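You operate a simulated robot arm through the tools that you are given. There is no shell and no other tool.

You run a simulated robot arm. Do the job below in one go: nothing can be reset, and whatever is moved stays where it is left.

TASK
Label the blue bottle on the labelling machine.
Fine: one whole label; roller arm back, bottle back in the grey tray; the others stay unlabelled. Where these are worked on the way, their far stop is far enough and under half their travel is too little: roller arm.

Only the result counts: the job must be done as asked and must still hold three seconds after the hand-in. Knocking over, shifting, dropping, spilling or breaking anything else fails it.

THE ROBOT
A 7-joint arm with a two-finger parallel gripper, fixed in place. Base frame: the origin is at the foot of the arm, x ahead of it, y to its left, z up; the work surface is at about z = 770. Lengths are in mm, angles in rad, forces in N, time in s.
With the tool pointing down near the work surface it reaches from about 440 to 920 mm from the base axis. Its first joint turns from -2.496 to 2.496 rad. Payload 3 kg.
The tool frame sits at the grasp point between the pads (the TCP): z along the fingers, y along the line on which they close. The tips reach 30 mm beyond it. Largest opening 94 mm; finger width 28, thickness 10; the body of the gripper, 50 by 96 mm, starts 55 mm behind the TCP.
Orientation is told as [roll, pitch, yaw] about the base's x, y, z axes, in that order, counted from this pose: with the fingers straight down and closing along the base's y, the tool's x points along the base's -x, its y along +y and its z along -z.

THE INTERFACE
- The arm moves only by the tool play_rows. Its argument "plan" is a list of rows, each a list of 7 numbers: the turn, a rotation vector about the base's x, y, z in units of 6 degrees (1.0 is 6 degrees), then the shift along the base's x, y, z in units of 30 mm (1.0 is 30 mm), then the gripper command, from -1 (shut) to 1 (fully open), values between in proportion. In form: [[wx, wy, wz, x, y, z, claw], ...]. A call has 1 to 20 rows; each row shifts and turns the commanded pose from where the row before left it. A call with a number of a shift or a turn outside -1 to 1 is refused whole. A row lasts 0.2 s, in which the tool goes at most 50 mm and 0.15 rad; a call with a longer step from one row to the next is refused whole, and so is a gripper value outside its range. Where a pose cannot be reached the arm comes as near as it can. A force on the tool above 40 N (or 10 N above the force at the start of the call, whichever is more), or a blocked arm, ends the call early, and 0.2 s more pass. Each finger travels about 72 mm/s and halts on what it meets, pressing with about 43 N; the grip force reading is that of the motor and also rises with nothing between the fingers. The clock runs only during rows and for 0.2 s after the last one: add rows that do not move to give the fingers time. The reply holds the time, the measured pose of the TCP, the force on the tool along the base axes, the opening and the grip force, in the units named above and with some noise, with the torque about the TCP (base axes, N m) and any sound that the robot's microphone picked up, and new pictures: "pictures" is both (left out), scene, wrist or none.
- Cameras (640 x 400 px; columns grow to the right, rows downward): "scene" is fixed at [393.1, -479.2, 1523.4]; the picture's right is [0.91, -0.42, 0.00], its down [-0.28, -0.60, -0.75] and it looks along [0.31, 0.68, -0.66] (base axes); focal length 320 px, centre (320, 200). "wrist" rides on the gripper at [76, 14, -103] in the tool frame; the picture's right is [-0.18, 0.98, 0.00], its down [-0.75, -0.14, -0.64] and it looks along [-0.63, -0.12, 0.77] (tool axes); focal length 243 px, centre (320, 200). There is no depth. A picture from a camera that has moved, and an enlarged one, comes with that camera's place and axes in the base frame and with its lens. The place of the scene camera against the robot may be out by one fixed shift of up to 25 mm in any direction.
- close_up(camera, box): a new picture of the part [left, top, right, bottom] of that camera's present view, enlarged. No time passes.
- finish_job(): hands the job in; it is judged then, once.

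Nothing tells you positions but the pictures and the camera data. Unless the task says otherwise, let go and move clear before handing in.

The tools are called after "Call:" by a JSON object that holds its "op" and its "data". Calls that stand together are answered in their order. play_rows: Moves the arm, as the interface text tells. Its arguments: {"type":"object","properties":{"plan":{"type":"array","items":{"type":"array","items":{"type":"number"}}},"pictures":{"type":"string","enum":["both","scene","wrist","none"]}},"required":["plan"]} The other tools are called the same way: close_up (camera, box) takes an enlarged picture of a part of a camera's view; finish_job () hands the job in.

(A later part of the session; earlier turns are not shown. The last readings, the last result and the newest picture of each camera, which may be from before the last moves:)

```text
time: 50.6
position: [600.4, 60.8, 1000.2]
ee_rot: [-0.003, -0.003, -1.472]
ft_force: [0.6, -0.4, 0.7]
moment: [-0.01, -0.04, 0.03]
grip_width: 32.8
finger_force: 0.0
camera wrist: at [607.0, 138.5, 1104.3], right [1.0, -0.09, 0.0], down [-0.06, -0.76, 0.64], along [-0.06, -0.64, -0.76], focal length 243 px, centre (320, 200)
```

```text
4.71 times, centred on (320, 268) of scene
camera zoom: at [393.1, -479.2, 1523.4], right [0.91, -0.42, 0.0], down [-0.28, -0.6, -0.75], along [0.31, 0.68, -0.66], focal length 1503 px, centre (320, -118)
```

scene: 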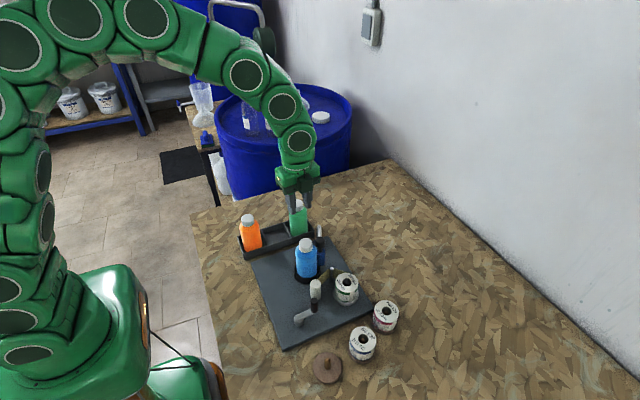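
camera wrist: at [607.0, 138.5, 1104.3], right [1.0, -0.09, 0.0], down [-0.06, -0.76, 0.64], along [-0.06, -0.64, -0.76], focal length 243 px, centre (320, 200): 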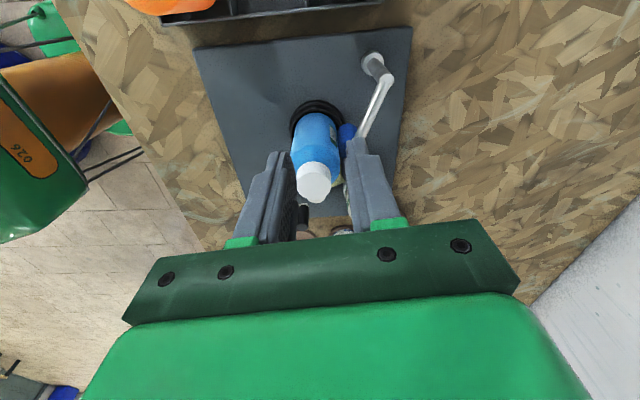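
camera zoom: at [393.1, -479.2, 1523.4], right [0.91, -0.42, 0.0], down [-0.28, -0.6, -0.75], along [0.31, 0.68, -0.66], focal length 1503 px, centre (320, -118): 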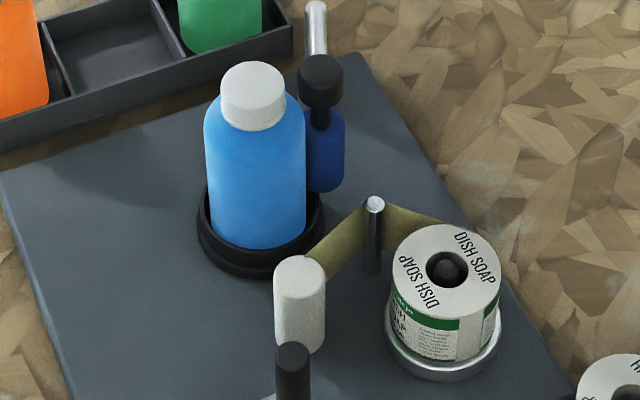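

Call:
{"op": "close_up", "data": {"camera": "scene", "box": [298, 240, 328, 270]}}

Call:
{"op": "close_up", "data": {"camera": "wrist", "box": [310, 100, 360, 150]}}

```text
13.33 times, centred on (313, 255) of scene
camera zoom: at [393.1, -479.2, 1523.4], right [0.91, -0.42, 0.0], down [-0.28, -0.6, -0.75], along [0.31, 0.68, -0.66], focal length 4260 px, centre (413, -533)
```

zoom: 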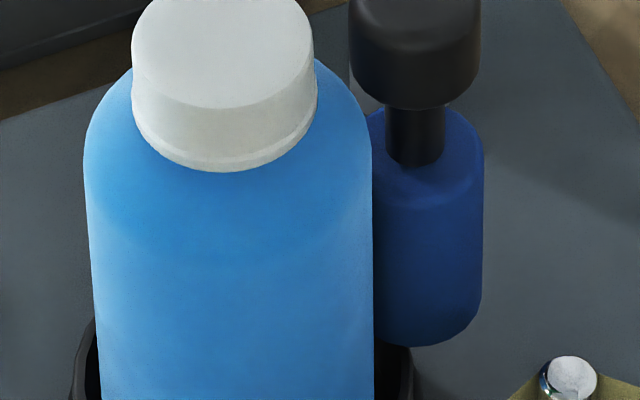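

```text
8.00 times, centred on (335, 125) of wrist
camera zoom: at [607.0, 138.5, 1104.3], right [1.0, -0.09, 0.0], down [-0.06, -0.76, 0.64], along [-0.06, -0.64, -0.76], focal length 1941 px, centre (200, 800)
```

zoom: 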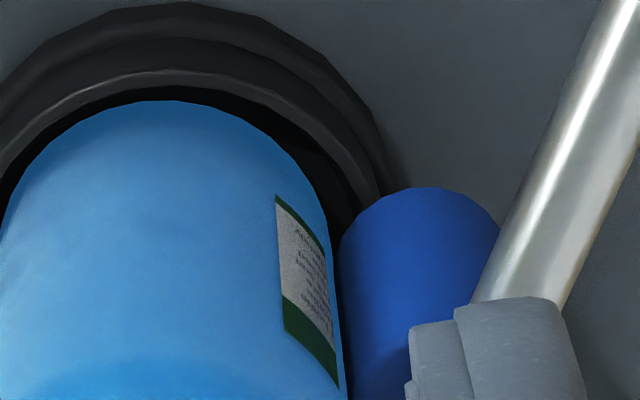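

The label is feeding from the roller and its leading edge is about 40° around after a quarter crank turn. I'll return to the crank handle to continue.

Call:
{"op": "play_rows", "data": {"plan": [[0, 0, 1, -0.2, -0.87, 0, -0.3], [0, 0, 1, -0.2, -0.87, 0, -0.3], [0, 0, 1, -0.2, -0.87, 0, -0.3], [0, 0, 1, -0.2, -0.87, 0, -0.3], [0, 0, 1, -0.2, -0.87, 0, -0.3], [0, 0, 1, -0.2, -0.87, 0, -0.3], [0, 0, 1, -0.2, -0.87, 0, -0.3], [0, 0, 1, 0, 0, -0.5, -0.3], [0, 0, 1, 0, 0, -0.7, -0.3], [0, 0, 1, 0, 0, -0.8, -0.3], [0, 0, 1, 0, 0, -0.8, -0.3], [0, 0, 1, 0, 0, -0.5, -0.3], [0, 0, 1, 0, 0, 0, -0.3], [0, 0, 1, 0, 0, 0, -0.3], [0, 0, 1, 0, 0, 0, -0.3], [0, 0, 0, 0, 0, 0, -0.3]]}}

Call:
{"op": "close_up", "data": {"camera": "wrist", "box": [240, 80, 400, 240]}}

```text
time: 54.0
position: [557.1, -122.8, 901.2]
ee_rot: [-0.002, -0.001, 0.101]
ft_force: [0.2, 0.2, -0.1]
moment: [0.0, 0.02, 0.01]
grip_width: 32.9
finger_force: 0.0
camera wrist: at [480.5, -115.0, 1005.4], right [0.08, 1.0, 0.0], down [0.76, -0.06, 0.64], along [0.64, -0.06, -0.76], focal length 243 px, centre (320, 200)
```

scene: 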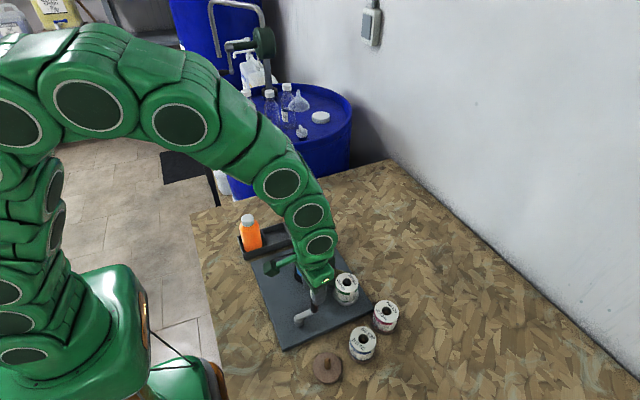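
wrist: 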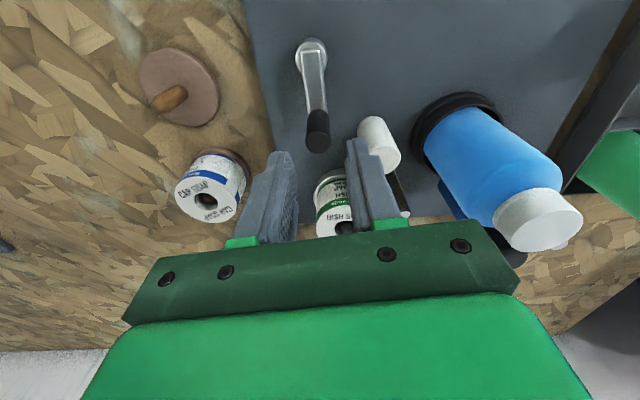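

```text
2.50 times, centred on (320, 160) of wrist
camera zoom: at [480.5, -115.0, 1005.4], right [0.08, 1.0, 0.0], down [0.76, -0.06, 0.64], along [0.64, -0.06, -0.76], focal length 606 px, centre (320, 300)
```

zoom: 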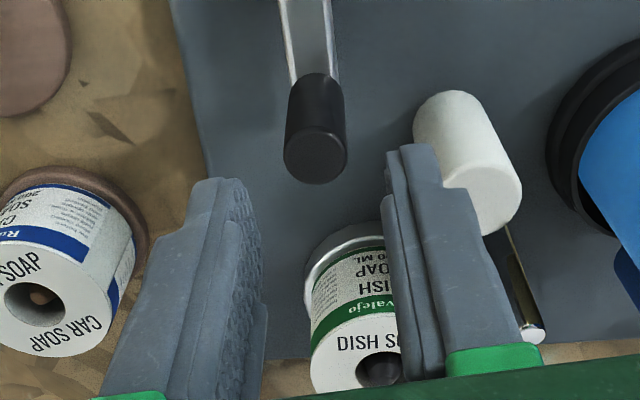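

The handle is between the fingers as before. I'll descend, cage it, and turn on by another 54°.

Call:
{"op": "play_rows", "data": {"plan": [[0, 0, 0, 0, 0, -0.85, -0.3], [0, 0, 0, 0, 0, -0.85, -0.4], [0, 0, 0, 0, 0, 0, -0.56], [0, 0, 0, 0, 0, 0, -0.56], [0, 0, 1, -0.01, 0.148, 0, -0.56], [0, 0, 1, -0.026, 0.146, 0, -0.56], [0, 0, 1, -0.041, 0.143, 0, -0.56], [0, 0, 1, -0.055, 0.137, 0, -0.56], [0, 0, 1, -0.07, 0.131, 0, -0.56], [0, 0, 1, -0.083, 0.123, 0, -0.56], [0, 0, 1, -0.095, 0.113, 0, -0.56], [0, 0, 1, -0.107, 0.103, 0, -0.56], [0, 0, 1, -0.117, 0.091, 0, -0.56], [0, 0, 0, 0, 0, 0, -0.56]]}}

Call:
{"op": "close_up", "data": {"camera": "wrist", "box": [240, 40, 400, 240]}}

```text
time: 57.0
position: [539.1, -88.0, 850.4]
ee_rot: [-0.001, -0.001, 1.044]
ft_force: [1.1, 0.3, -1.7]
moment: [-0.04, 0.0, 0.02]
grip_width: 21.3
finger_force: 0.3
camera wrist: at [488.9, -146.4, 954.8], right [-0.76, 0.65, 0.0], down [0.5, 0.58, 0.64], along [0.42, 0.49, -0.76], focal length 243 px, centre (320, 200)
```

scene: 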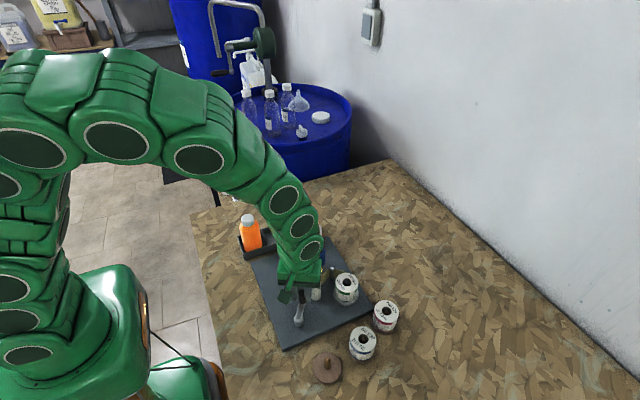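
wrist: 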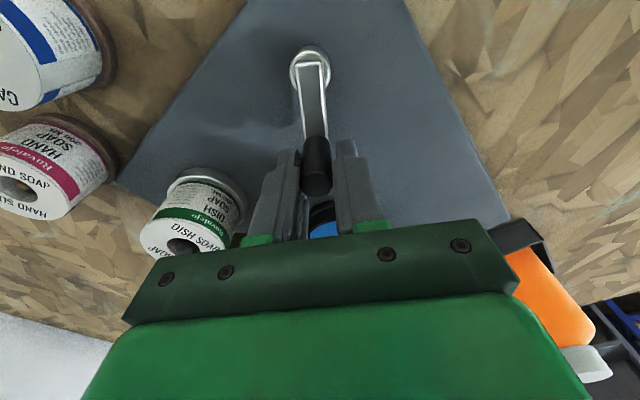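

```text
2.00 times, centred on (320, 140) of wrist
camera zoom: at [488.9, -146.4, 954.8], right [-0.76, 0.65, 0.0], down [0.5, 0.58, 0.64], along [0.42, 0.49, -0.76], focal length 485 px, centre (320, 320)
```

zoom: 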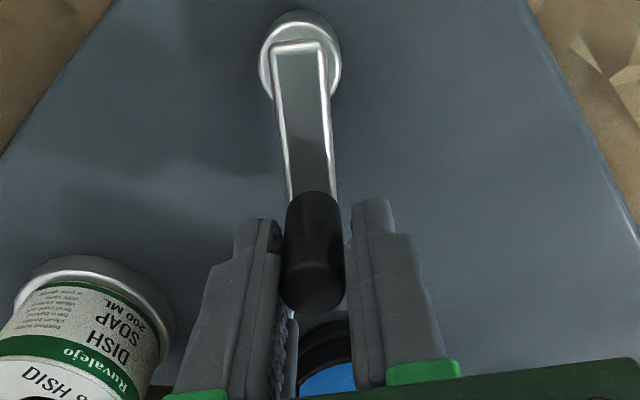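

Turning smoothly. I'll continue to the half-turn position.

Call:
{"op": "play_rows", "data": {"plan": [[0, 0, 1, -0.126, 0.079, 0, -0.56], [0, 0, 1, -0.133, 0.065, 0, -0.56], [0, 0, 1, -0.139, 0.051, 0, -0.56], [0, 0, 1, -0.144, 0.036, 0, -0.56], [0, 0, 1, -0.147, 0.021, 0, -0.56], [0, 0, 1, -0.148, 0.005, 0, -0.56], [0, 0, 0, 0, 0, 0, -0.56]]}}

Call:
{"op": "close_up", "data": {"camera": "wrist", "box": [200, 0, 440, 240]}}

Call:
{"op": "close_up", "data": {"camera": "scene", "box": [280, 225, 380, 325]}}

```text
time: 58.6
position: [513.9, -81.2, 850.1]
ee_rot: [-0.002, -0.002, 1.673]
ft_force: [-0.2, 0.5, 0.1]
moment: [0.02, 0.02, 0.0]
grip_width: 20.8
finger_force: 0.0
camera wrist: at [508.0, -157.3, 954.4], right [-1.0, 0.08, 0.0], down [0.06, 0.76, 0.64], along [0.05, 0.64, -0.77], focal length 243 px, centre (320, 200)
```

scene: 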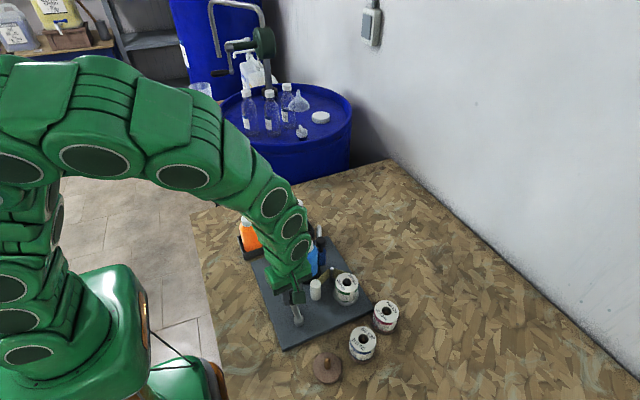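
wrist: 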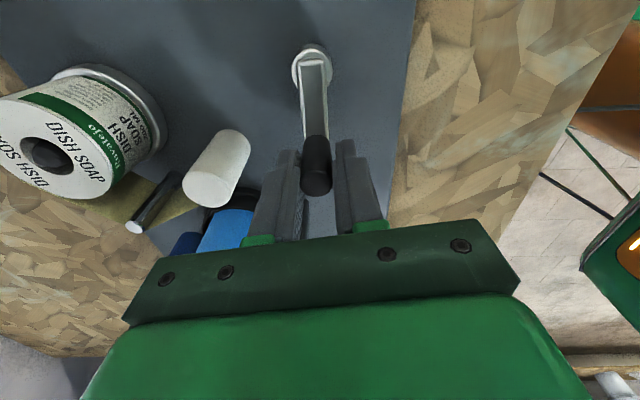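

```text
1.67 times, centred on (320, 120) of wrist
camera zoom: at [508.0, -157.3, 954.4], right [-1.0, 0.08, 0.0], down [0.06, 0.76, 0.64], along [0.05, 0.64, -0.77], focal length 404 px, centre (320, 333)
```

zoom: 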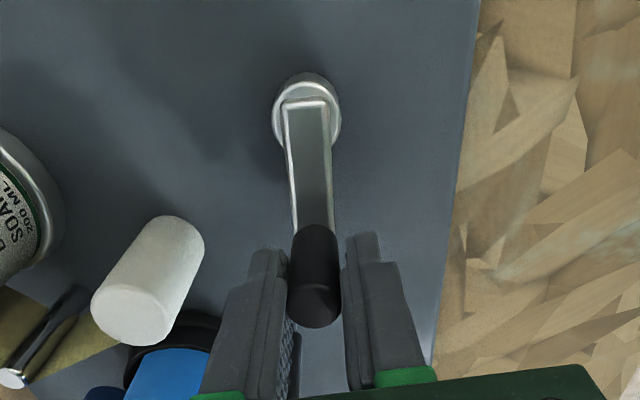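

```text
4.00 times, centred on (330, 275) of scene
camera zoom: at [393.1, -479.2, 1523.4], right [0.91, -0.42, 0.0], down [-0.28, -0.6, -0.75], along [0.31, 0.68, -0.66], focal length 1278 px, centre (280, -100)
```

zoom: 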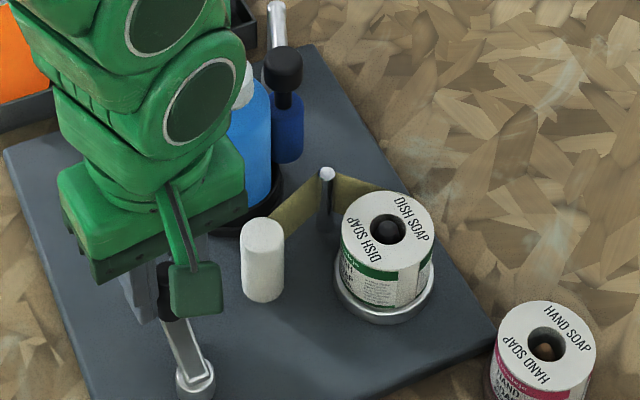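

Half a turn is done. I'll lift off and go to the +y viewing position to check the label, which also turns the tool back for the next half turn.

Call:
{"op": "play_rows", "data": {"plan": [[0, 0, 0, 0, 0, 0.3, -0.3], [0, 0, 0, 0, 0, 0.9, -0.3], [0, 0, 0, 0, 0, 1, -0.3], [0, 0, 0, 0, 0, 1, -0.3], [0, 0, -1, 0, 0, 1, -0.3], [0, 0, -1, 0.18, 0.3, 0.8, -0.3], [0, 0, -1, 0.18, 0.3, 0, -0.3], [0, 0, -1, 0.18, 0.3, 0, -0.3], [0, 0, -1, 0.18, 0.3, 0, -0.3], [0, 0, -1, 0.18, 0.3, 0, -0.3], [0, 0, -1, 0.18, 0.3, 0, -0.3], [0, 0, -1, 0.18, 0.3, 0, -0.3], [0, 0, -1, 0.18, 0.3, 0, -0.3], [0, 0, -1, 0.18, 0.3, 0, -0.3], [0, 0, -1, 0.18, 0.3, 0, -0.3], [0, 0, -1, 0.18, 0.3, 0, -0.3], [0, 0, -1, 0.18, 0.3, 0, -0.3], [0, 0, -1, 0.18, 0.3, 0, -0.3], [0, 0, -1, 0.18, 0.3, 0, -0.3], [0, 0, -1, 0.18, 0.3, 0, -0.3]], "pictures": "none"}}

Call:
{"op": "play_rows", "data": {"plan": [[0, 0, -1, 0, 0, 0, -0.3], [0, 0, -1, 0, 0, 0, -0.3], [0, 0, -1, 0, 0, 0, -0.3], [0, 0, -1, 0, 0, 0, -0.3], [0, 0, -1, 0, 0, 0, -0.3], [0, 0, -1, 0, 0, 0, -0.3], [0, 0, -1, 0, 0, 0, -0.3], [0, 0, -1, 0, 0, 0, -0.3], [0, 0, -1, 0, 0, 0, -0.3], [0, 0, -1, 0, 0, 0, -0.3], [0, 0, -1, 0, 0, 0, -0.3], [0, 0, -1, 0, 0, 0, -0.3], [0, 0, -1, 0, 0, 0, -0.3], [0, 0, -1, 0, 0, 0, -0.3], [0, 0, 0, 0, 0, 0, -0.3]]}}

Call:
{"op": "close_up", "data": {"camera": "wrist", "box": [280, 90, 370, 180]}}

Call:
{"op": "close_up", "data": {"camera": "scene", "box": [280, 225, 380, 325]}}

```text
time: 62.8
position: [595.4, 54.2, 1000.4]
ee_rot: [-0.001, -0.003, -0.005]
ft_force: [-0.8, 0.4, -0.5]
moment: [0.02, 0.0, 0.03]
grip_width: 32.9
finger_force: 0.1
```

```text
time: 66.0
position: [595.2, 55.3, 999.1]
ee_rot: [-0.001, -0.001, -1.472]
ft_force: [-0.5, 0.4, -0.5]
moment: [-0.01, 0.01, -0.03]
grip_width: 32.8
finger_force: 0.1
camera wrist: at [602.6, 132.6, 1104.3], right [1.0, -0.09, 0.0], down [-0.06, -0.76, 0.64], along [-0.06, -0.64, -0.76], focal length 243 px, centre (320, 200)
```

scene: 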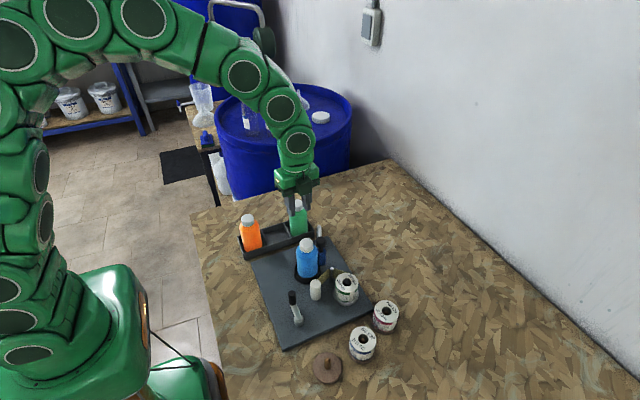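
wrist: 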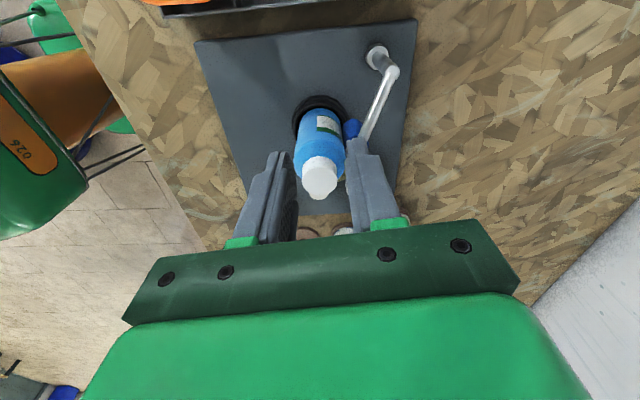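

```text
4.44 times, centred on (325, 135) of wrist
camera zoom: at [602.6, 132.6, 1104.3], right [1.0, -0.09, 0.0], down [-0.06, -0.76, 0.64], along [-0.06, -0.64, -0.76], focal length 1078 px, centre (298, 489)
```

zoom: 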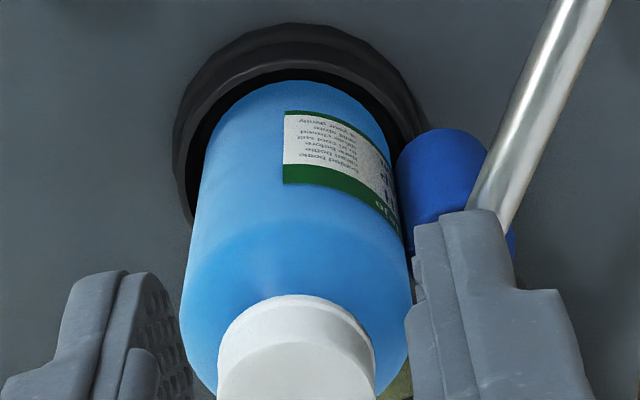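

```text
4.00 times, centred on (330, 275) of scene
camera zoom: at [393.1, -479.2, 1523.4], right [0.91, -0.42, 0.0], down [-0.28, -0.6, -0.75], along [0.31, 0.68, -0.66], focal length 1278 px, centre (280, -100)
```

zoom: 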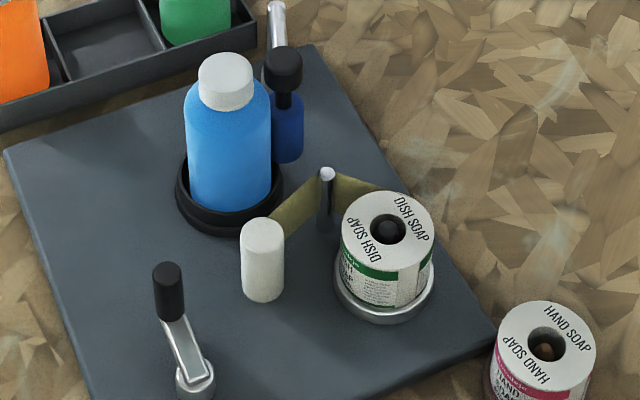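

The label now covers about 105° of the bottle, with its leading edge at the middle of this view, so one crank turn probably gives one label. I'll return to the handle for the next part.

Call:
{"op": "play_rows", "data": {"plan": [[0, 0, 0, -0.453, -0.757, 0, -0.3], [0, 0, 0, -0.453, -0.757, 0, -0.3], [0, 0, 0, -0.453, -0.757, 0, -0.3], [0, 0, 0, -0.453, -0.757, 0, -0.3], [0, 0, 0, -0.453, -0.757, 0, -0.3], [0, 0, 0, -0.453, -0.757, 0, -0.3], [0, 0, 0, 0, 0, -0.8, -0.3], [0, 0, 0, 0, 0, -0.8, -0.3], [0, 0, 0, 0, 0, -0.8, -0.3], [0, 0, 0, 0, 0, -0.8, -0.3], [0, 0, 0, 0, 0, 0, -0.3]]}}

Call:
{"op": "close_up", "data": {"camera": "wrist", "box": [240, 80, 400, 240]}}

```text
time: 68.4
position: [513.9, -81.7, 904.2]
ee_rot: [-0.002, -0.001, -1.469]
ft_force: [-0.1, 1.1, 0.8]
moment: [0.03, 0.03, 0.01]
grip_width: 33.1
finger_force: 0.1
camera wrist: at [521.3, -4.2, 1008.7], right [1.0, -0.08, 0.0], down [-0.06, -0.76, 0.64], along [-0.06, -0.64, -0.76], focal length 243 px, centre (320, 200)
```

scene: 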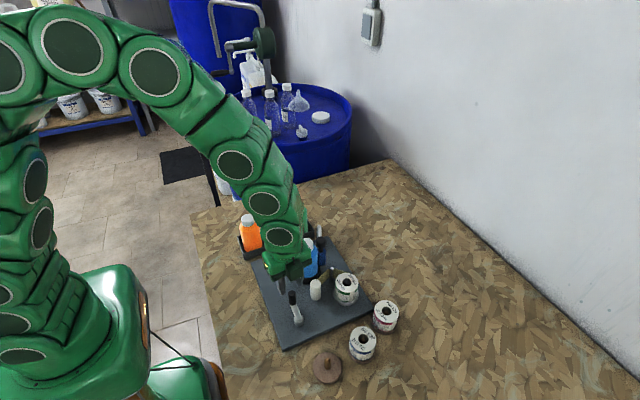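
wrist: 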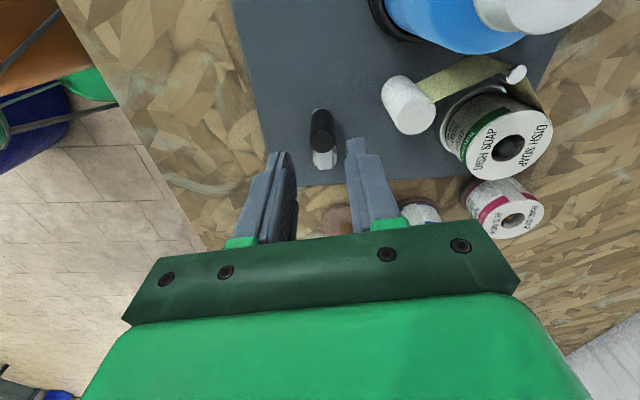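

```text
2.50 times, centred on (320, 160) of wrist
camera zoom: at [521.3, -4.2, 1008.7], right [1.0, -0.08, 0.0], down [-0.06, -0.76, 0.64], along [-0.06, -0.64, -0.76], focal length 606 px, centre (320, 300)
```

zoom: 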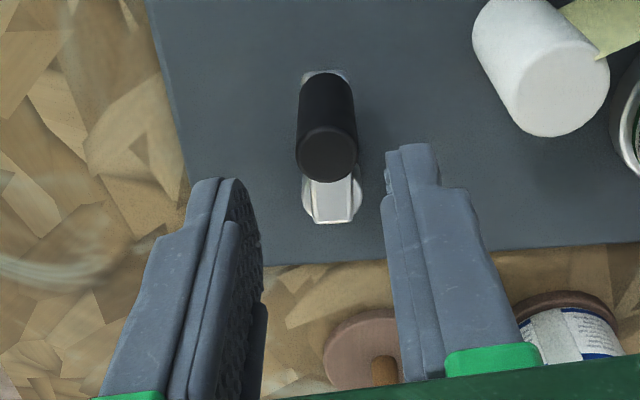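

The handle is between the fingers. I'll descend, cage it and turn the next quarter.

Call:
{"op": "play_rows", "data": {"plan": [[0, 0, 0, 0.06, 0, -0.9, -0.3], [0, 0, 0, 0, 0.02, -0.9, -0.4], [0, 0, 0, 0, 0, 0, -0.56], [0, 0, 0, 0, 0, 0, -0.56], [0, 0, 1, -0.148, -0.01, 0, -0.56], [0, 0, 1, -0.146, -0.026, 0, -0.56], [0, 0, 1, -0.143, -0.041, 0, -0.56], [0, 0, 1, -0.137, -0.055, 0, -0.56], [0, 0, 1, -0.131, -0.07, 0, -0.56], [0, 0, 1, -0.123, -0.083, 0, -0.56], [0, 0, 1, -0.113, -0.095, 0, -0.56], [0, 0, 1, -0.103, -0.107, 0, -0.56], [0, 0, 1, -0.091, -0.117, 0, -0.56], [0, 0, 1, -0.079, -0.126, 0, -0.56], [0, 0, 1, -0.065, -0.133, 0, -0.56], [0, 0, 1, -0.051, -0.139, 0, -0.56], [0, 0, 1, -0.036, -0.144, 0, -0.56], [0, 0, 1, -0.021, -0.147, 0, -0.56], [0, 0, 1, -0.005, -0.148, 0, -0.56], [0, 0, 0, 0, 0, 0, -0.56]]}}

Call:
{"op": "close_up", "data": {"camera": "wrist", "box": [240, 40, 400, 240]}}

Call:
{"op": "close_up", "data": {"camera": "scene", "box": [260, 225, 380, 345]}}

```text
time: 72.6
position: [472.9, -124.5, 850.1]
ee_rot: [-0.002, -0.001, 0.101]
ft_force: [-1.4, 0.2, -0.4]
moment: [0.06, 0.0, -0.02]
grip_width: 21.0
finger_force: 0.5
camera wrist: at [396.6, -117.0, 954.5], right [0.08, 1.0, 0.0], down [0.76, -0.06, 0.64], along [0.64, -0.06, -0.76], focal length 243 px, centre (320, 200)
```

scene: 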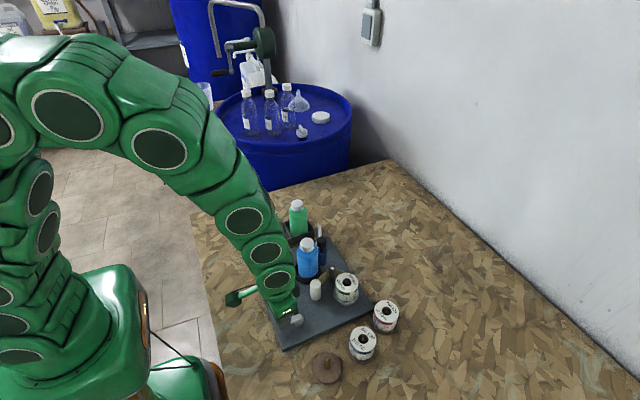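
wrist: 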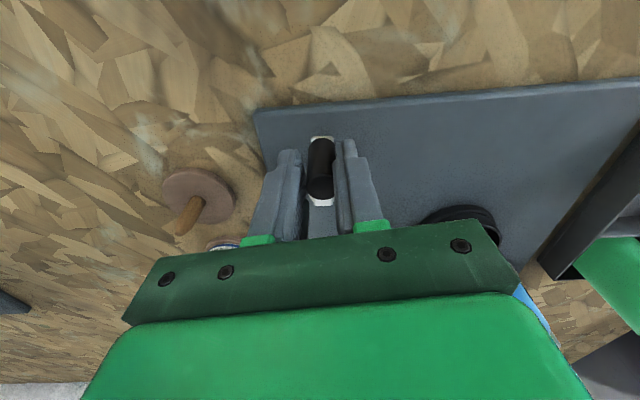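

```text
2.00 times, centred on (320, 140) of wrist
camera zoom: at [396.6, -117.0, 954.5], right [0.08, 1.0, 0.0], down [0.76, -0.06, 0.64], along [0.64, -0.06, -0.76], focal length 485 px, centre (320, 320)
```

zoom: 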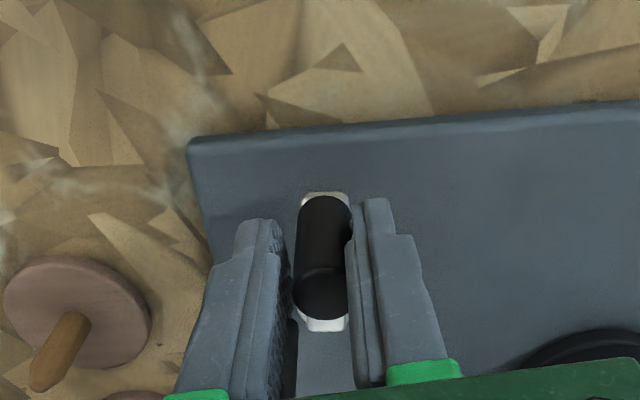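

```text
3.33 times, centred on (320, 285) of scene
camera zoom: at [393.1, -479.2, 1523.4], right [0.91, -0.42, 0.0], down [-0.28, -0.6, -0.75], along [0.31, 0.68, -0.66], focal length 1065 px, centre (320, -83)
```

zoom: 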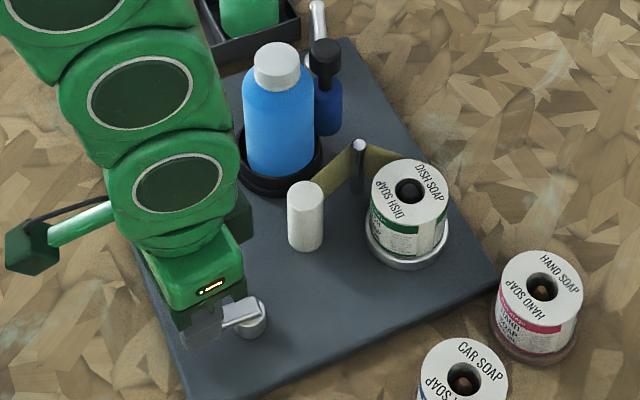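

Three quarters of a turn are done. I'll lift and check whether the label's trailing edge has appeared at the roller.

Call:
{"op": "play_rows", "data": {"plan": [[0, 0, 0, 0, 0, 0.3, -0.3], [0, 0, 0, 0, 0, 0.9, -0.3], [0, 0, 0, 0, 0, 1, -0.3], [0, 0, 0, 0, 0, 1, -0.3], [0, 0, -1, 0, 0, 1, -0.3], [0, 0, -1, 0.29, 0.43, 0.8, -0.3], [0, 0, -1, 0.29, 0.43, 0, -0.3], [0, 0, -1, 0.29, 0.43, 0, -0.3], [0, 0, -1, 0.29, 0.43, 0, -0.3], [0, 0, -1, 0.29, 0.43, 0, -0.3], [0, 0, -1, 0.29, 0.43, 0, -0.3], [0, 0, -1, 0.29, 0.43, 0, -0.3], [0, 0, -1, 0.29, 0.43, 0, -0.3], [0, 0, -1, 0.29, 0.43, 0, -0.3], [0, 0, -1, 0.29, 0.43, 0, -0.3], [0, 0, -1, 0.29, 0.43, 0, -0.3], [0, 0, -1, 0.29, 0.43, 0, -0.3], [0, 0, -1, 0.29, 0.43, 0, -0.3], [0, 0, -1, 0.29, 0.43, 0, -0.3], [0, 0, 0, 0, 0, 0, -0.3]]}}

Call:
{"op": "close_up", "data": {"camera": "wrist", "box": [280, 90, 370, 180]}}

```text
time: 76.8
position: [594.8, 56.1, 1000.0]
ee_rot: [-0.004, -0.002, -1.472]
ft_force: [-0.6, 0.3, 0.7]
moment: [-0.01, 0.01, 0.06]
grip_width: 33.0
finger_force: 0.1
camera wrist: at [602.9, 134.1, 1104.4], right [1.0, -0.09, 0.0], down [-0.06, -0.76, 0.64], along [-0.06, -0.64, -0.76], focal length 243 px, centre (320, 200)
```

scene: 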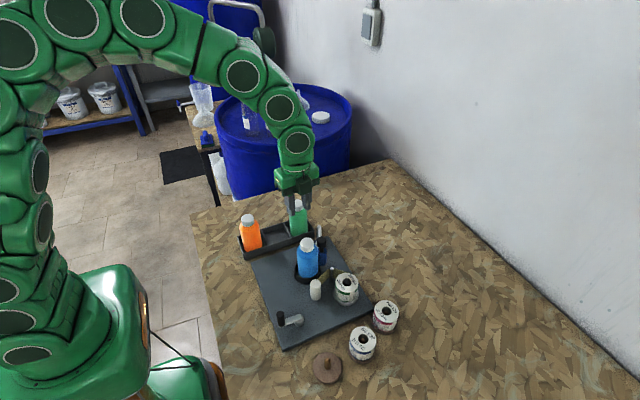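
wrist: 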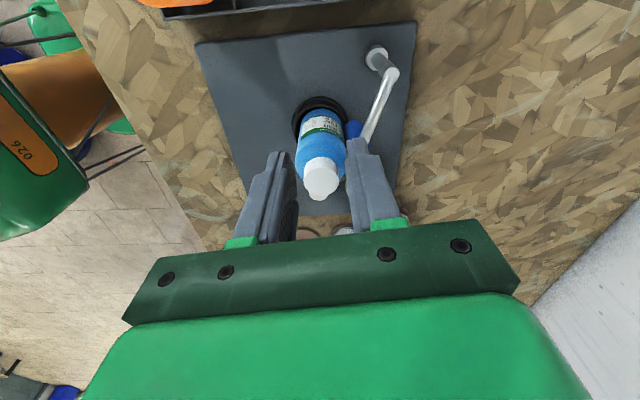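

```text
4.44 times, centred on (325, 135) of wrist
camera zoom: at [602.9, 134.1, 1104.4], right [1.0, -0.09, 0.0], down [-0.06, -0.76, 0.64], along [-0.06, -0.64, -0.76], focal length 1078 px, centre (298, 489)
```

zoom: 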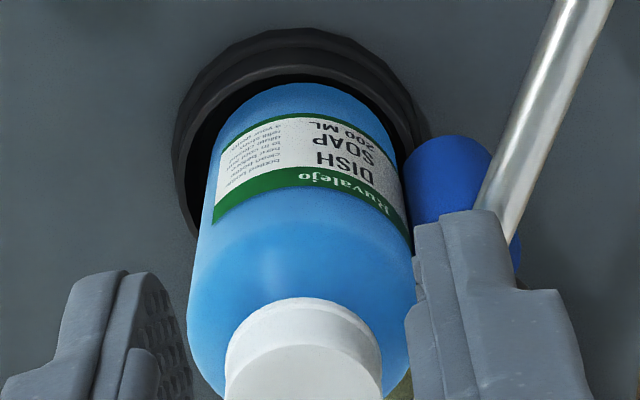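

The label's title is now in view and its middle is about 88° behind the leading edge, so the whole label is about 175° long and needs roughly 45–50° more crank. I'll return to the handle.

Call:
{"op": "play_rows", "data": {"plan": [[0, 0, 1, -0.29, -0.43, 0, -0.3], [0, 0, 1, -0.29, -0.43, 0, -0.3], [0, 0, 1, -0.29, -0.43, 0, -0.3], [0, 0, 1, -0.29, -0.43, 0, -0.3], [0, 0, 1, -0.29, -0.43, 0, -0.3], [0, 0, 1, -0.29, -0.43, 0, -0.3], [0, 0, 1, -0.29, -0.43, 0, -0.3], [0, 0, 1, -0.29, -0.43, 0, -0.3], [0, 0, 1, -0.29, -0.43, 0, -0.3], [0, 0, 1, -0.29, -0.43, 0, -0.3], [0, 0, 1, -0.29, -0.43, 0, -0.3], [0, 0, 1, -0.29, -0.43, -0.6, -0.3], [0, 0, 1, -0.29, -0.43, -0.8, -0.3], [0, 0, 1, -0.29, -0.43, -0.9, -0.3], [0, 0, 1, 0, 0, -0.9, -0.3], [0, 0, 0, 0, 0, 0, -0.3]]}}

Call:
{"op": "close_up", "data": {"camera": "wrist", "box": [240, 80, 400, 240]}}

```text
time: 80.2
position: [473.6, -123.6, 904.1]
ee_rot: [-0.002, -0.002, 0.101]
ft_force: [0.4, 0.9, -0.6]
moment: [-0.02, -0.02, -0.01]
grip_width: 33.2
finger_force: 0.1
camera wrist: at [396.5, -116.8, 1008.3], right [0.08, 1.0, 0.0], down [0.76, -0.06, 0.65], along [0.64, -0.06, -0.76], focal length 243 px, centre (320, 200)
```

scene: 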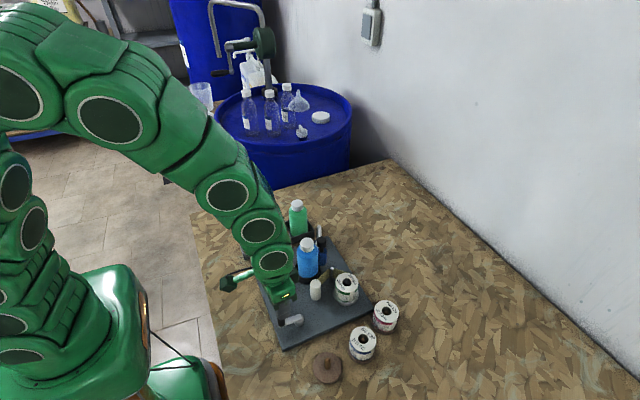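
wrist: 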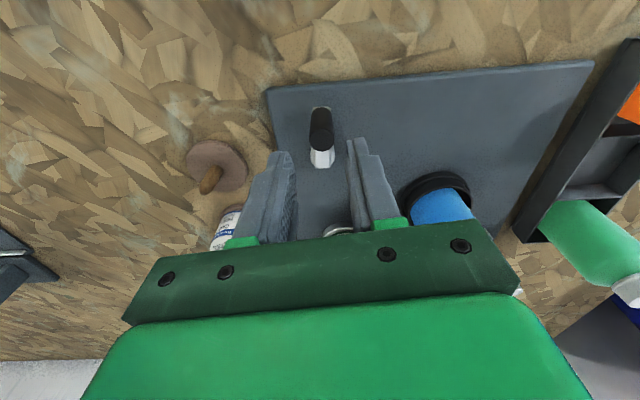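

```text
2.50 times, centred on (320, 160) of wrist
camera zoom: at [396.5, -116.8, 1008.3], right [0.08, 1.0, 0.0], down [0.76, -0.06, 0.65], along [0.64, -0.06, -0.76], focal length 606 px, centre (320, 300)
```

zoom: 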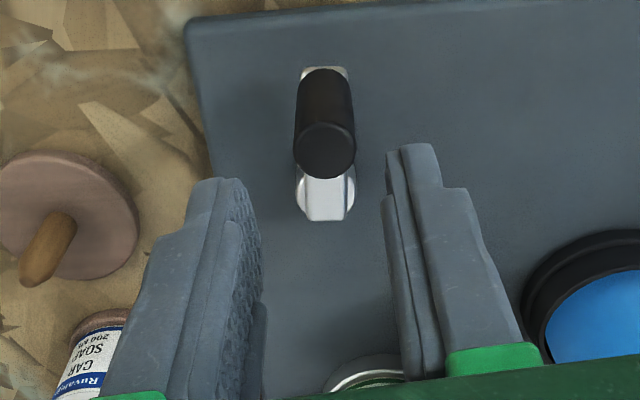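

The handle is aligned. I'll descend, cage it and turn about 72° further, which should complete the label without starting the next.

Call:
{"op": "play_rows", "data": {"plan": [[0, 0, 0, 0, 0, -0.9, -0.3], [0, 0, 0, 0, 0, -0.9, -0.4], [0, 0, 0, 0, 0, 0, -0.56], [0, 0, 0, 0, 0, 0, -0.56], [0, 0, 1, 0.01, -0.148, 0, -0.56], [0, 0, 1, 0.026, -0.146, 0, -0.56], [0, 0, 1, 0.041, -0.143, 0, -0.56], [0, 0, 1, 0.055, -0.137, 0, -0.56], [0, 0, 1, 0.07, -0.131, 0, -0.56], [0, 0, 1, 0.083, -0.123, 0, -0.56], [0, 0, 1, 0.095, -0.113, 0, -0.56], [0, 0, 1, 0.107, -0.103, 0, -0.56], [0, 0, 1, 0.117, -0.091, 0, -0.56], [0, 0, 1, 0.126, -0.079, 0, -0.56], [0, 0, 1, 0.133, -0.065, 0, -0.56], [0, 0, 0, 0, 0, 0, -0.56]]}}

Call:
{"op": "close_up", "data": {"camera": "wrist", "box": [200, 0, 440, 240]}}

Call:
{"op": "close_up", "data": {"camera": "scene", "box": [260, 225, 380, 345]}}

```text
time: 83.6
position: [499.1, -163.5, 850.9]
ee_rot: [-0.001, 0.0, 1.254]
ft_force: [-0.2, -0.5, 0.9]
moment: [-0.02, 0.01, 0.01]
grip_width: 20.9
finger_force: 0.3
camera wrist: at [462.6, -230.1, 954.2], right [-0.88, 0.48, 0.0], down [0.37, 0.67, 0.64], along [0.31, 0.56, -0.76], focal length 243 px, centre (320, 200)
```

scene: 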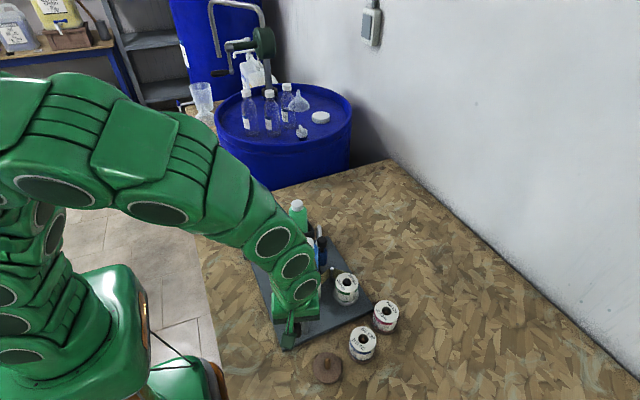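
wrist: 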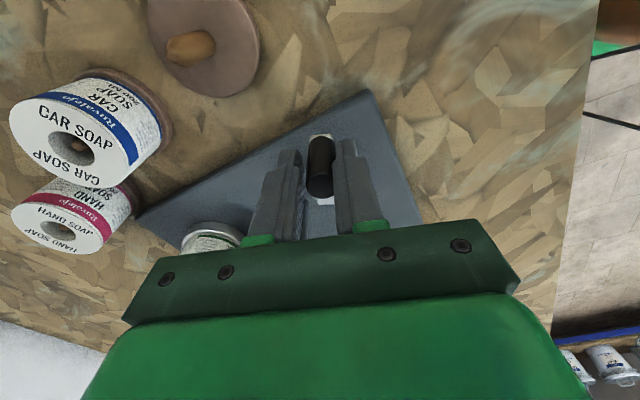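

```text
1.67 times, centred on (320, 120) of wrist
camera zoom: at [462.6, -230.1, 954.2], right [-0.88, 0.48, 0.0], down [0.37, 0.67, 0.64], along [0.31, 0.56, -0.76], focal length 404 px, centre (320, 333)
```

zoom: 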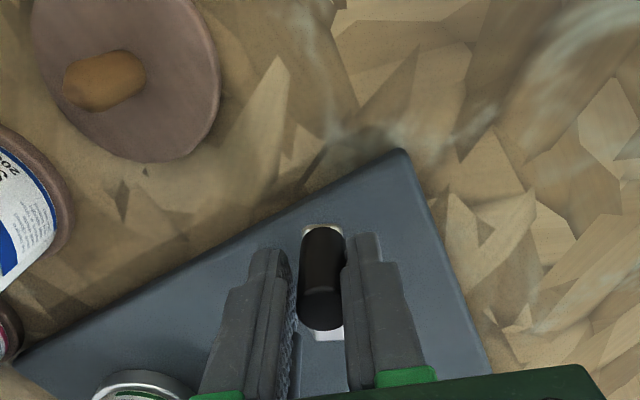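

```text
3.33 times, centred on (320, 285) of scene
camera zoom: at [393.1, -479.2, 1523.4], right [0.91, -0.42, 0.0], down [-0.28, -0.6, -0.75], along [0.31, 0.68, -0.66], focal length 1065 px, centre (320, -83)
```

zoom: 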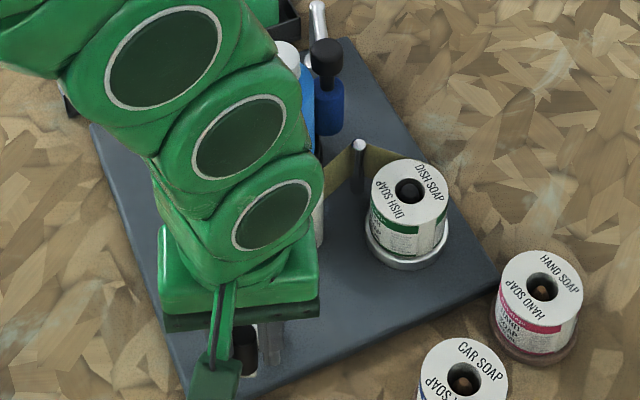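

The turn went smoothly to about 336° total. I'll lift away and inspect the label from the +y side.

Call:
{"op": "play_rows", "data": {"plan": [[0, 0, 0, 0, 0, 0.3, -0.3], [0, 0, 0, 0, 0, 0.9, -0.3], [0, 0, 0, 0, 0, 1, -0.3], [0, 0, 0, 0, 0, 1, -0.3], [0, 0, -1, 0, 0, 1, -0.3], [0, 0, -1, 0.213, 0.487, 0.8, -0.3], [0, 0, -1, 0.213, 0.487, 0, -0.3], [0, 0, -1, 0.213, 0.487, 0, -0.3], [0, 0, -1, 0.213, 0.487, 0, -0.3], [0, 0, -1, 0.213, 0.487, 0, -0.3], [0, 0, -1, 0.213, 0.487, 0, -0.3], [0, 0, -1, 0.213, 0.487, 0, -0.3], [0, 0, -1, 0.213, 0.487, 0, -0.3], [0, 0, -1, 0.213, 0.487, 0, -0.3], [0, 0, -1, 0.213, 0.487, 0, -0.3], [0, 0, -1, 0.213, 0.487, 0, -0.3], [0, 0, -1, 0.213, 0.487, 0, -0.3], [0, 0, -1, 0.213, 0.487, 0, -0.3], [0, 0, -1, 0.213, 0.487, 0, -0.3], [0, 0, -1, 0.213, 0.487, 0, -0.3]], "pictures": "none"}}

Call:
{"op": "play_rows", "data": {"plan": [[0, 0, -1, 0, 0, 0, -0.3], [0, 0, -1, 0, 0, 0, -0.3], [0, 0, -1, 0, 0, 0, -0.3], [0, 0, -1, 0, 0, 0, -0.3], [0, 0, -1, 0, 0, 0, -0.3], [0, 0, -1, 0, 0, 0, -0.3], [0, 0, -1, 0, 0, 0, -0.3], [0, 0, -1, 0, 0, 0, -0.3], [0, 0, -1, 0, 0, 0, -0.3], [0, 0, -1, 0, 0, 0, -0.3], [0, 0, 0, 0, 0, 0, -0.3]]}}

Call:
{"op": "close_up", "data": {"camera": "wrist", "box": [280, 90, 370, 180]}}

Call:
{"op": "close_up", "data": {"camera": "scene", "box": [280, 225, 380, 325]}}

```text
time: 87.8
position: [594.8, 57.8, 999.3]
ee_rot: [-0.002, 0.0, -0.426]
ft_force: [0.0, -0.7, -0.8]
moment: [0.01, 0.02, 0.04]
grip_width: 32.9
finger_force: 0.0
```

```text
time: 90.2
position: [596.3, 55.4, 1000.2]
ee_rot: [-0.002, -0.003, -1.471]
ft_force: [-0.7, 0.1, 0.5]
moment: [0.02, 0.01, 0.01]
grip_width: 32.9
finger_force: 0.0
camera wrist: at [603.0, 134.1, 1104.4], right [1.0, -0.09, 0.0], down [-0.06, -0.76, 0.64], along [-0.06, -0.64, -0.76], focal length 243 px, centre (320, 200)
```

scene: 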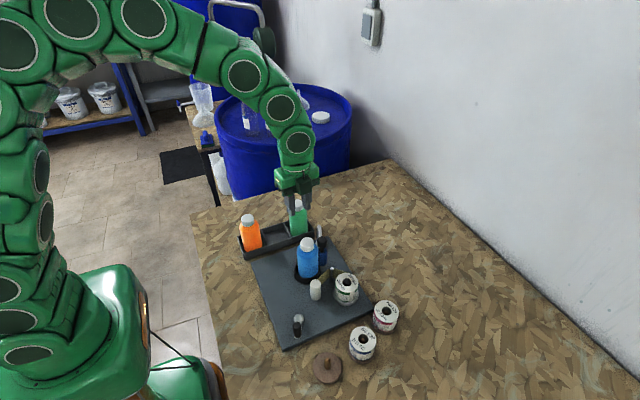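
wrist: 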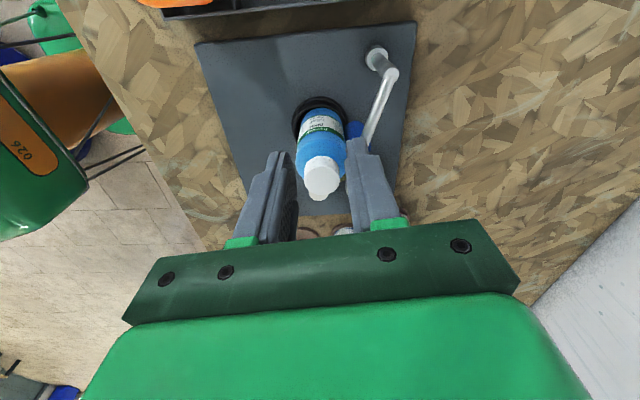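

```text
4.44 times, centred on (325, 135) of wrist
camera zoom: at [603.0, 134.1, 1104.4], right [1.0, -0.09, 0.0], down [-0.06, -0.76, 0.64], along [-0.06, -0.64, -0.76], focal length 1078 px, centre (298, 489)
```

zoom: 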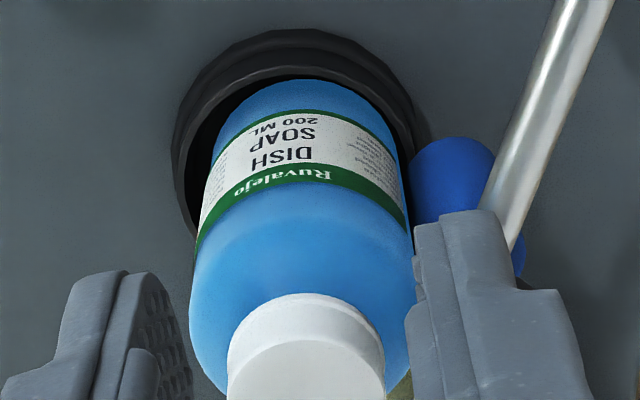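

```text
4.00 times, centred on (330, 275) of scene
camera zoom: at [393.1, -479.2, 1523.4], right [0.91, -0.42, 0.0], down [-0.28, -0.6, -0.75], along [0.31, 0.68, -0.66], focal length 1278 px, centre (280, -100)
```

zoom: 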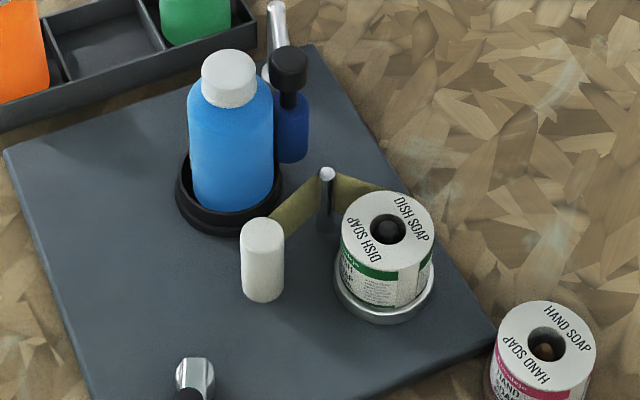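

Call:
{"op": "close_up", "data": {"camera": "wrist", "box": [325, 105, 365, 145]}}

Call:
{"op": "close_up", "data": {"camera": "scene", "box": [300, 235, 330, 280]}}

```text
10.00 times, centred on (345, 125) of wrist
camera zoom: at [603.0, 134.1, 1104.4], right [1.0, -0.09, 0.0], down [-0.06, -0.76, 0.64], along [-0.06, -0.64, -0.76], focal length 2426 px, centre (70, 950)
```

zoom: 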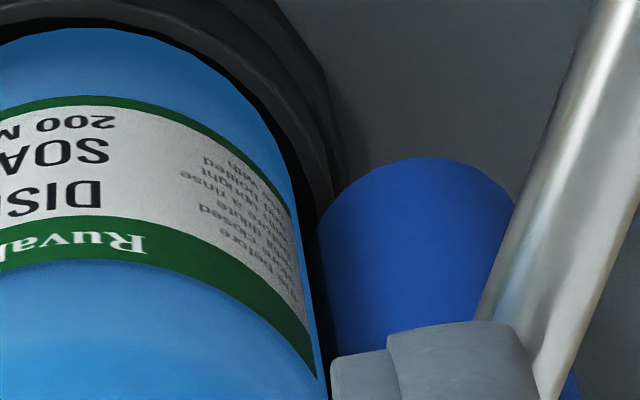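

```text
8.89 times, centred on (315, 258) of scene
camera zoom: at [393.1, -479.2, 1523.4], right [0.91, -0.42, 0.0], down [-0.28, -0.6, -0.75], along [0.31, 0.68, -0.66], focal length 2840 px, centre (364, -311)
```

zoom: 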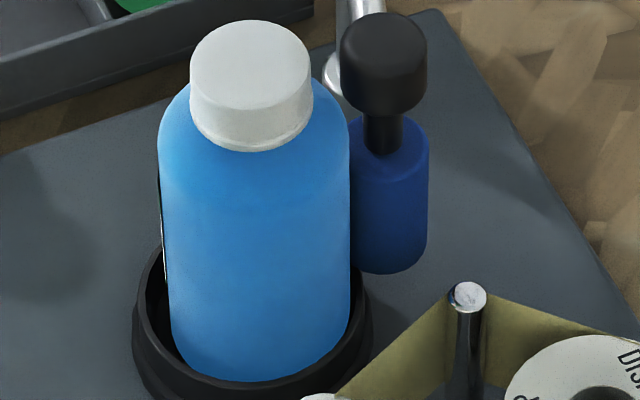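

The label's trailing edge is now visible just past the roller, with matching margins at both ends, so one whole label is on. Next I'll go back to the roller arm's knob near (630, 1) to swing it out.

Call:
{"op": "play_rows", "data": {"plan": [[0, 0, 1, 0.12, -0.18, 0, 0.1], [0, 0, 1, 0.12, -0.18, 0, 0.1], [0, 0, 1, 0.12, -0.18, 0, 0.1], [0, 0, 1, 0.12, -0.18, 0, 0.1], [0, 0, 1, 0.12, -0.18, 0, 0.1], [0, 0, 1, 0.12, -0.18, 0, 0.1], [0, 0, 1, 0.12, -0.18, 0, 0.1], [0, 0, 1, 0.12, -0.18, 0, 0.1], [0, 0, 1, 0.12, -0.18, -0.2, 0.1], [0, 0, 1, 0.06, -0.18, -0.4, 0.1], [0, 0, 1, 0, 0, -0.4, 0.1], [0, 0, 0, 0, 0, 0, 0.1]]}}

Call:
{"op": "close_up", "data": {"camera": "wrist", "box": [200, 20, 440, 240]}}

Call:
{"op": "close_up", "data": {"camera": "scene", "box": [290, 205, 360, 285]}}

```text
time: 92.8
position: [628.6, 2.4, 970.5]
ee_rot: [-0.004, -0.002, -0.316]
ft_force: [0.5, 0.2, -0.1]
moment: [0.01, -0.04, -0.02]
grip_width: 51.7
finger_force: 0.1
camera wrist: at [561.8, 40.5, 1074.8], right [0.48, 0.88, 0.0], down [0.67, -0.37, 0.64], along [0.56, -0.31, -0.77], focal length 243 px, centre (320, 200)
```

scene: 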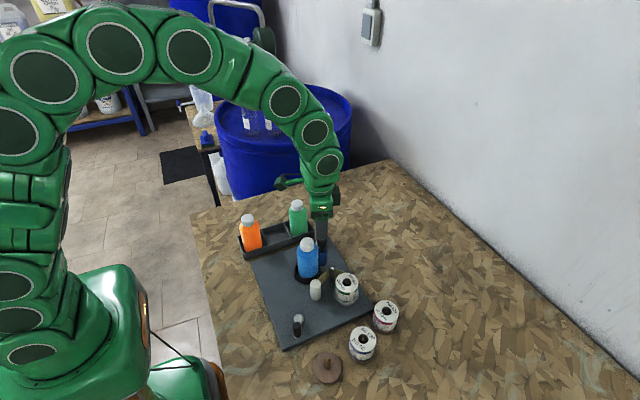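
wrist: 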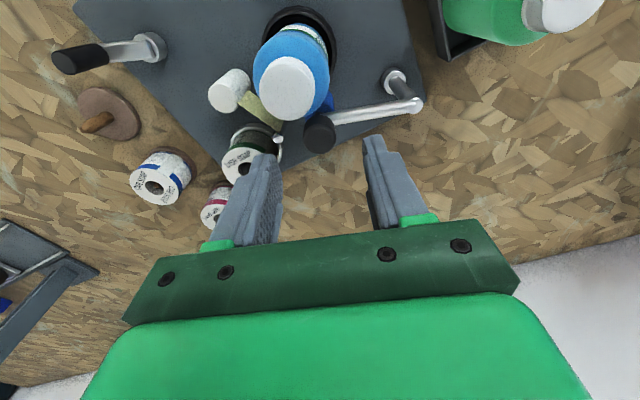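

```text
1.82 times, centred on (320, 130) of wrist
camera zoom: at [561.8, 40.5, 1074.8], right [0.48, 0.88, 0.0], down [0.67, -0.37, 0.64], along [0.56, -0.31, -0.77], focal length 441 px, centre (320, 327)
```

zoom: 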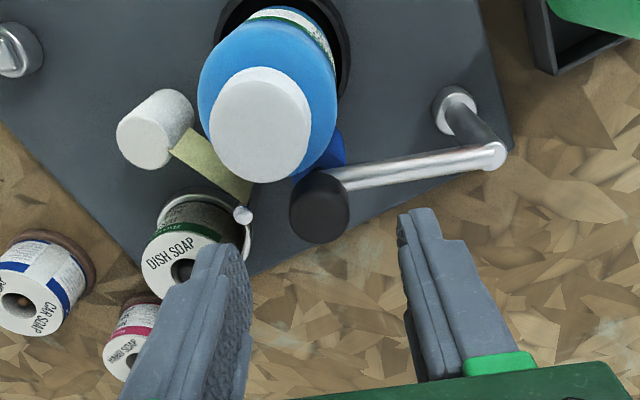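

```text
5.00 times, centred on (325, 245) of scene
camera zoom: at [393.1, -479.2, 1523.4], right [0.91, -0.42, 0.0], down [-0.28, -0.6, -0.75], along [0.31, 0.68, -0.66], focal length 1597 px, centre (295, -25)
```

zoom: 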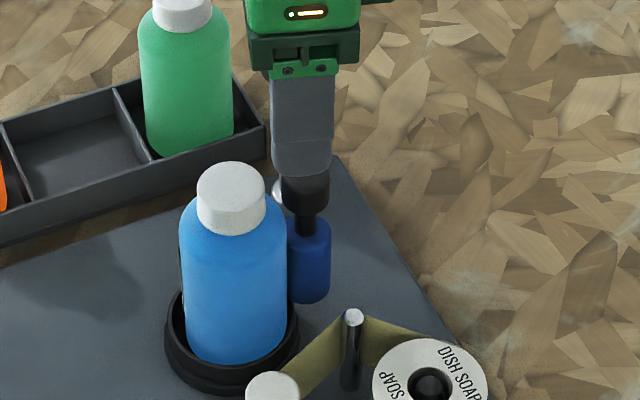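

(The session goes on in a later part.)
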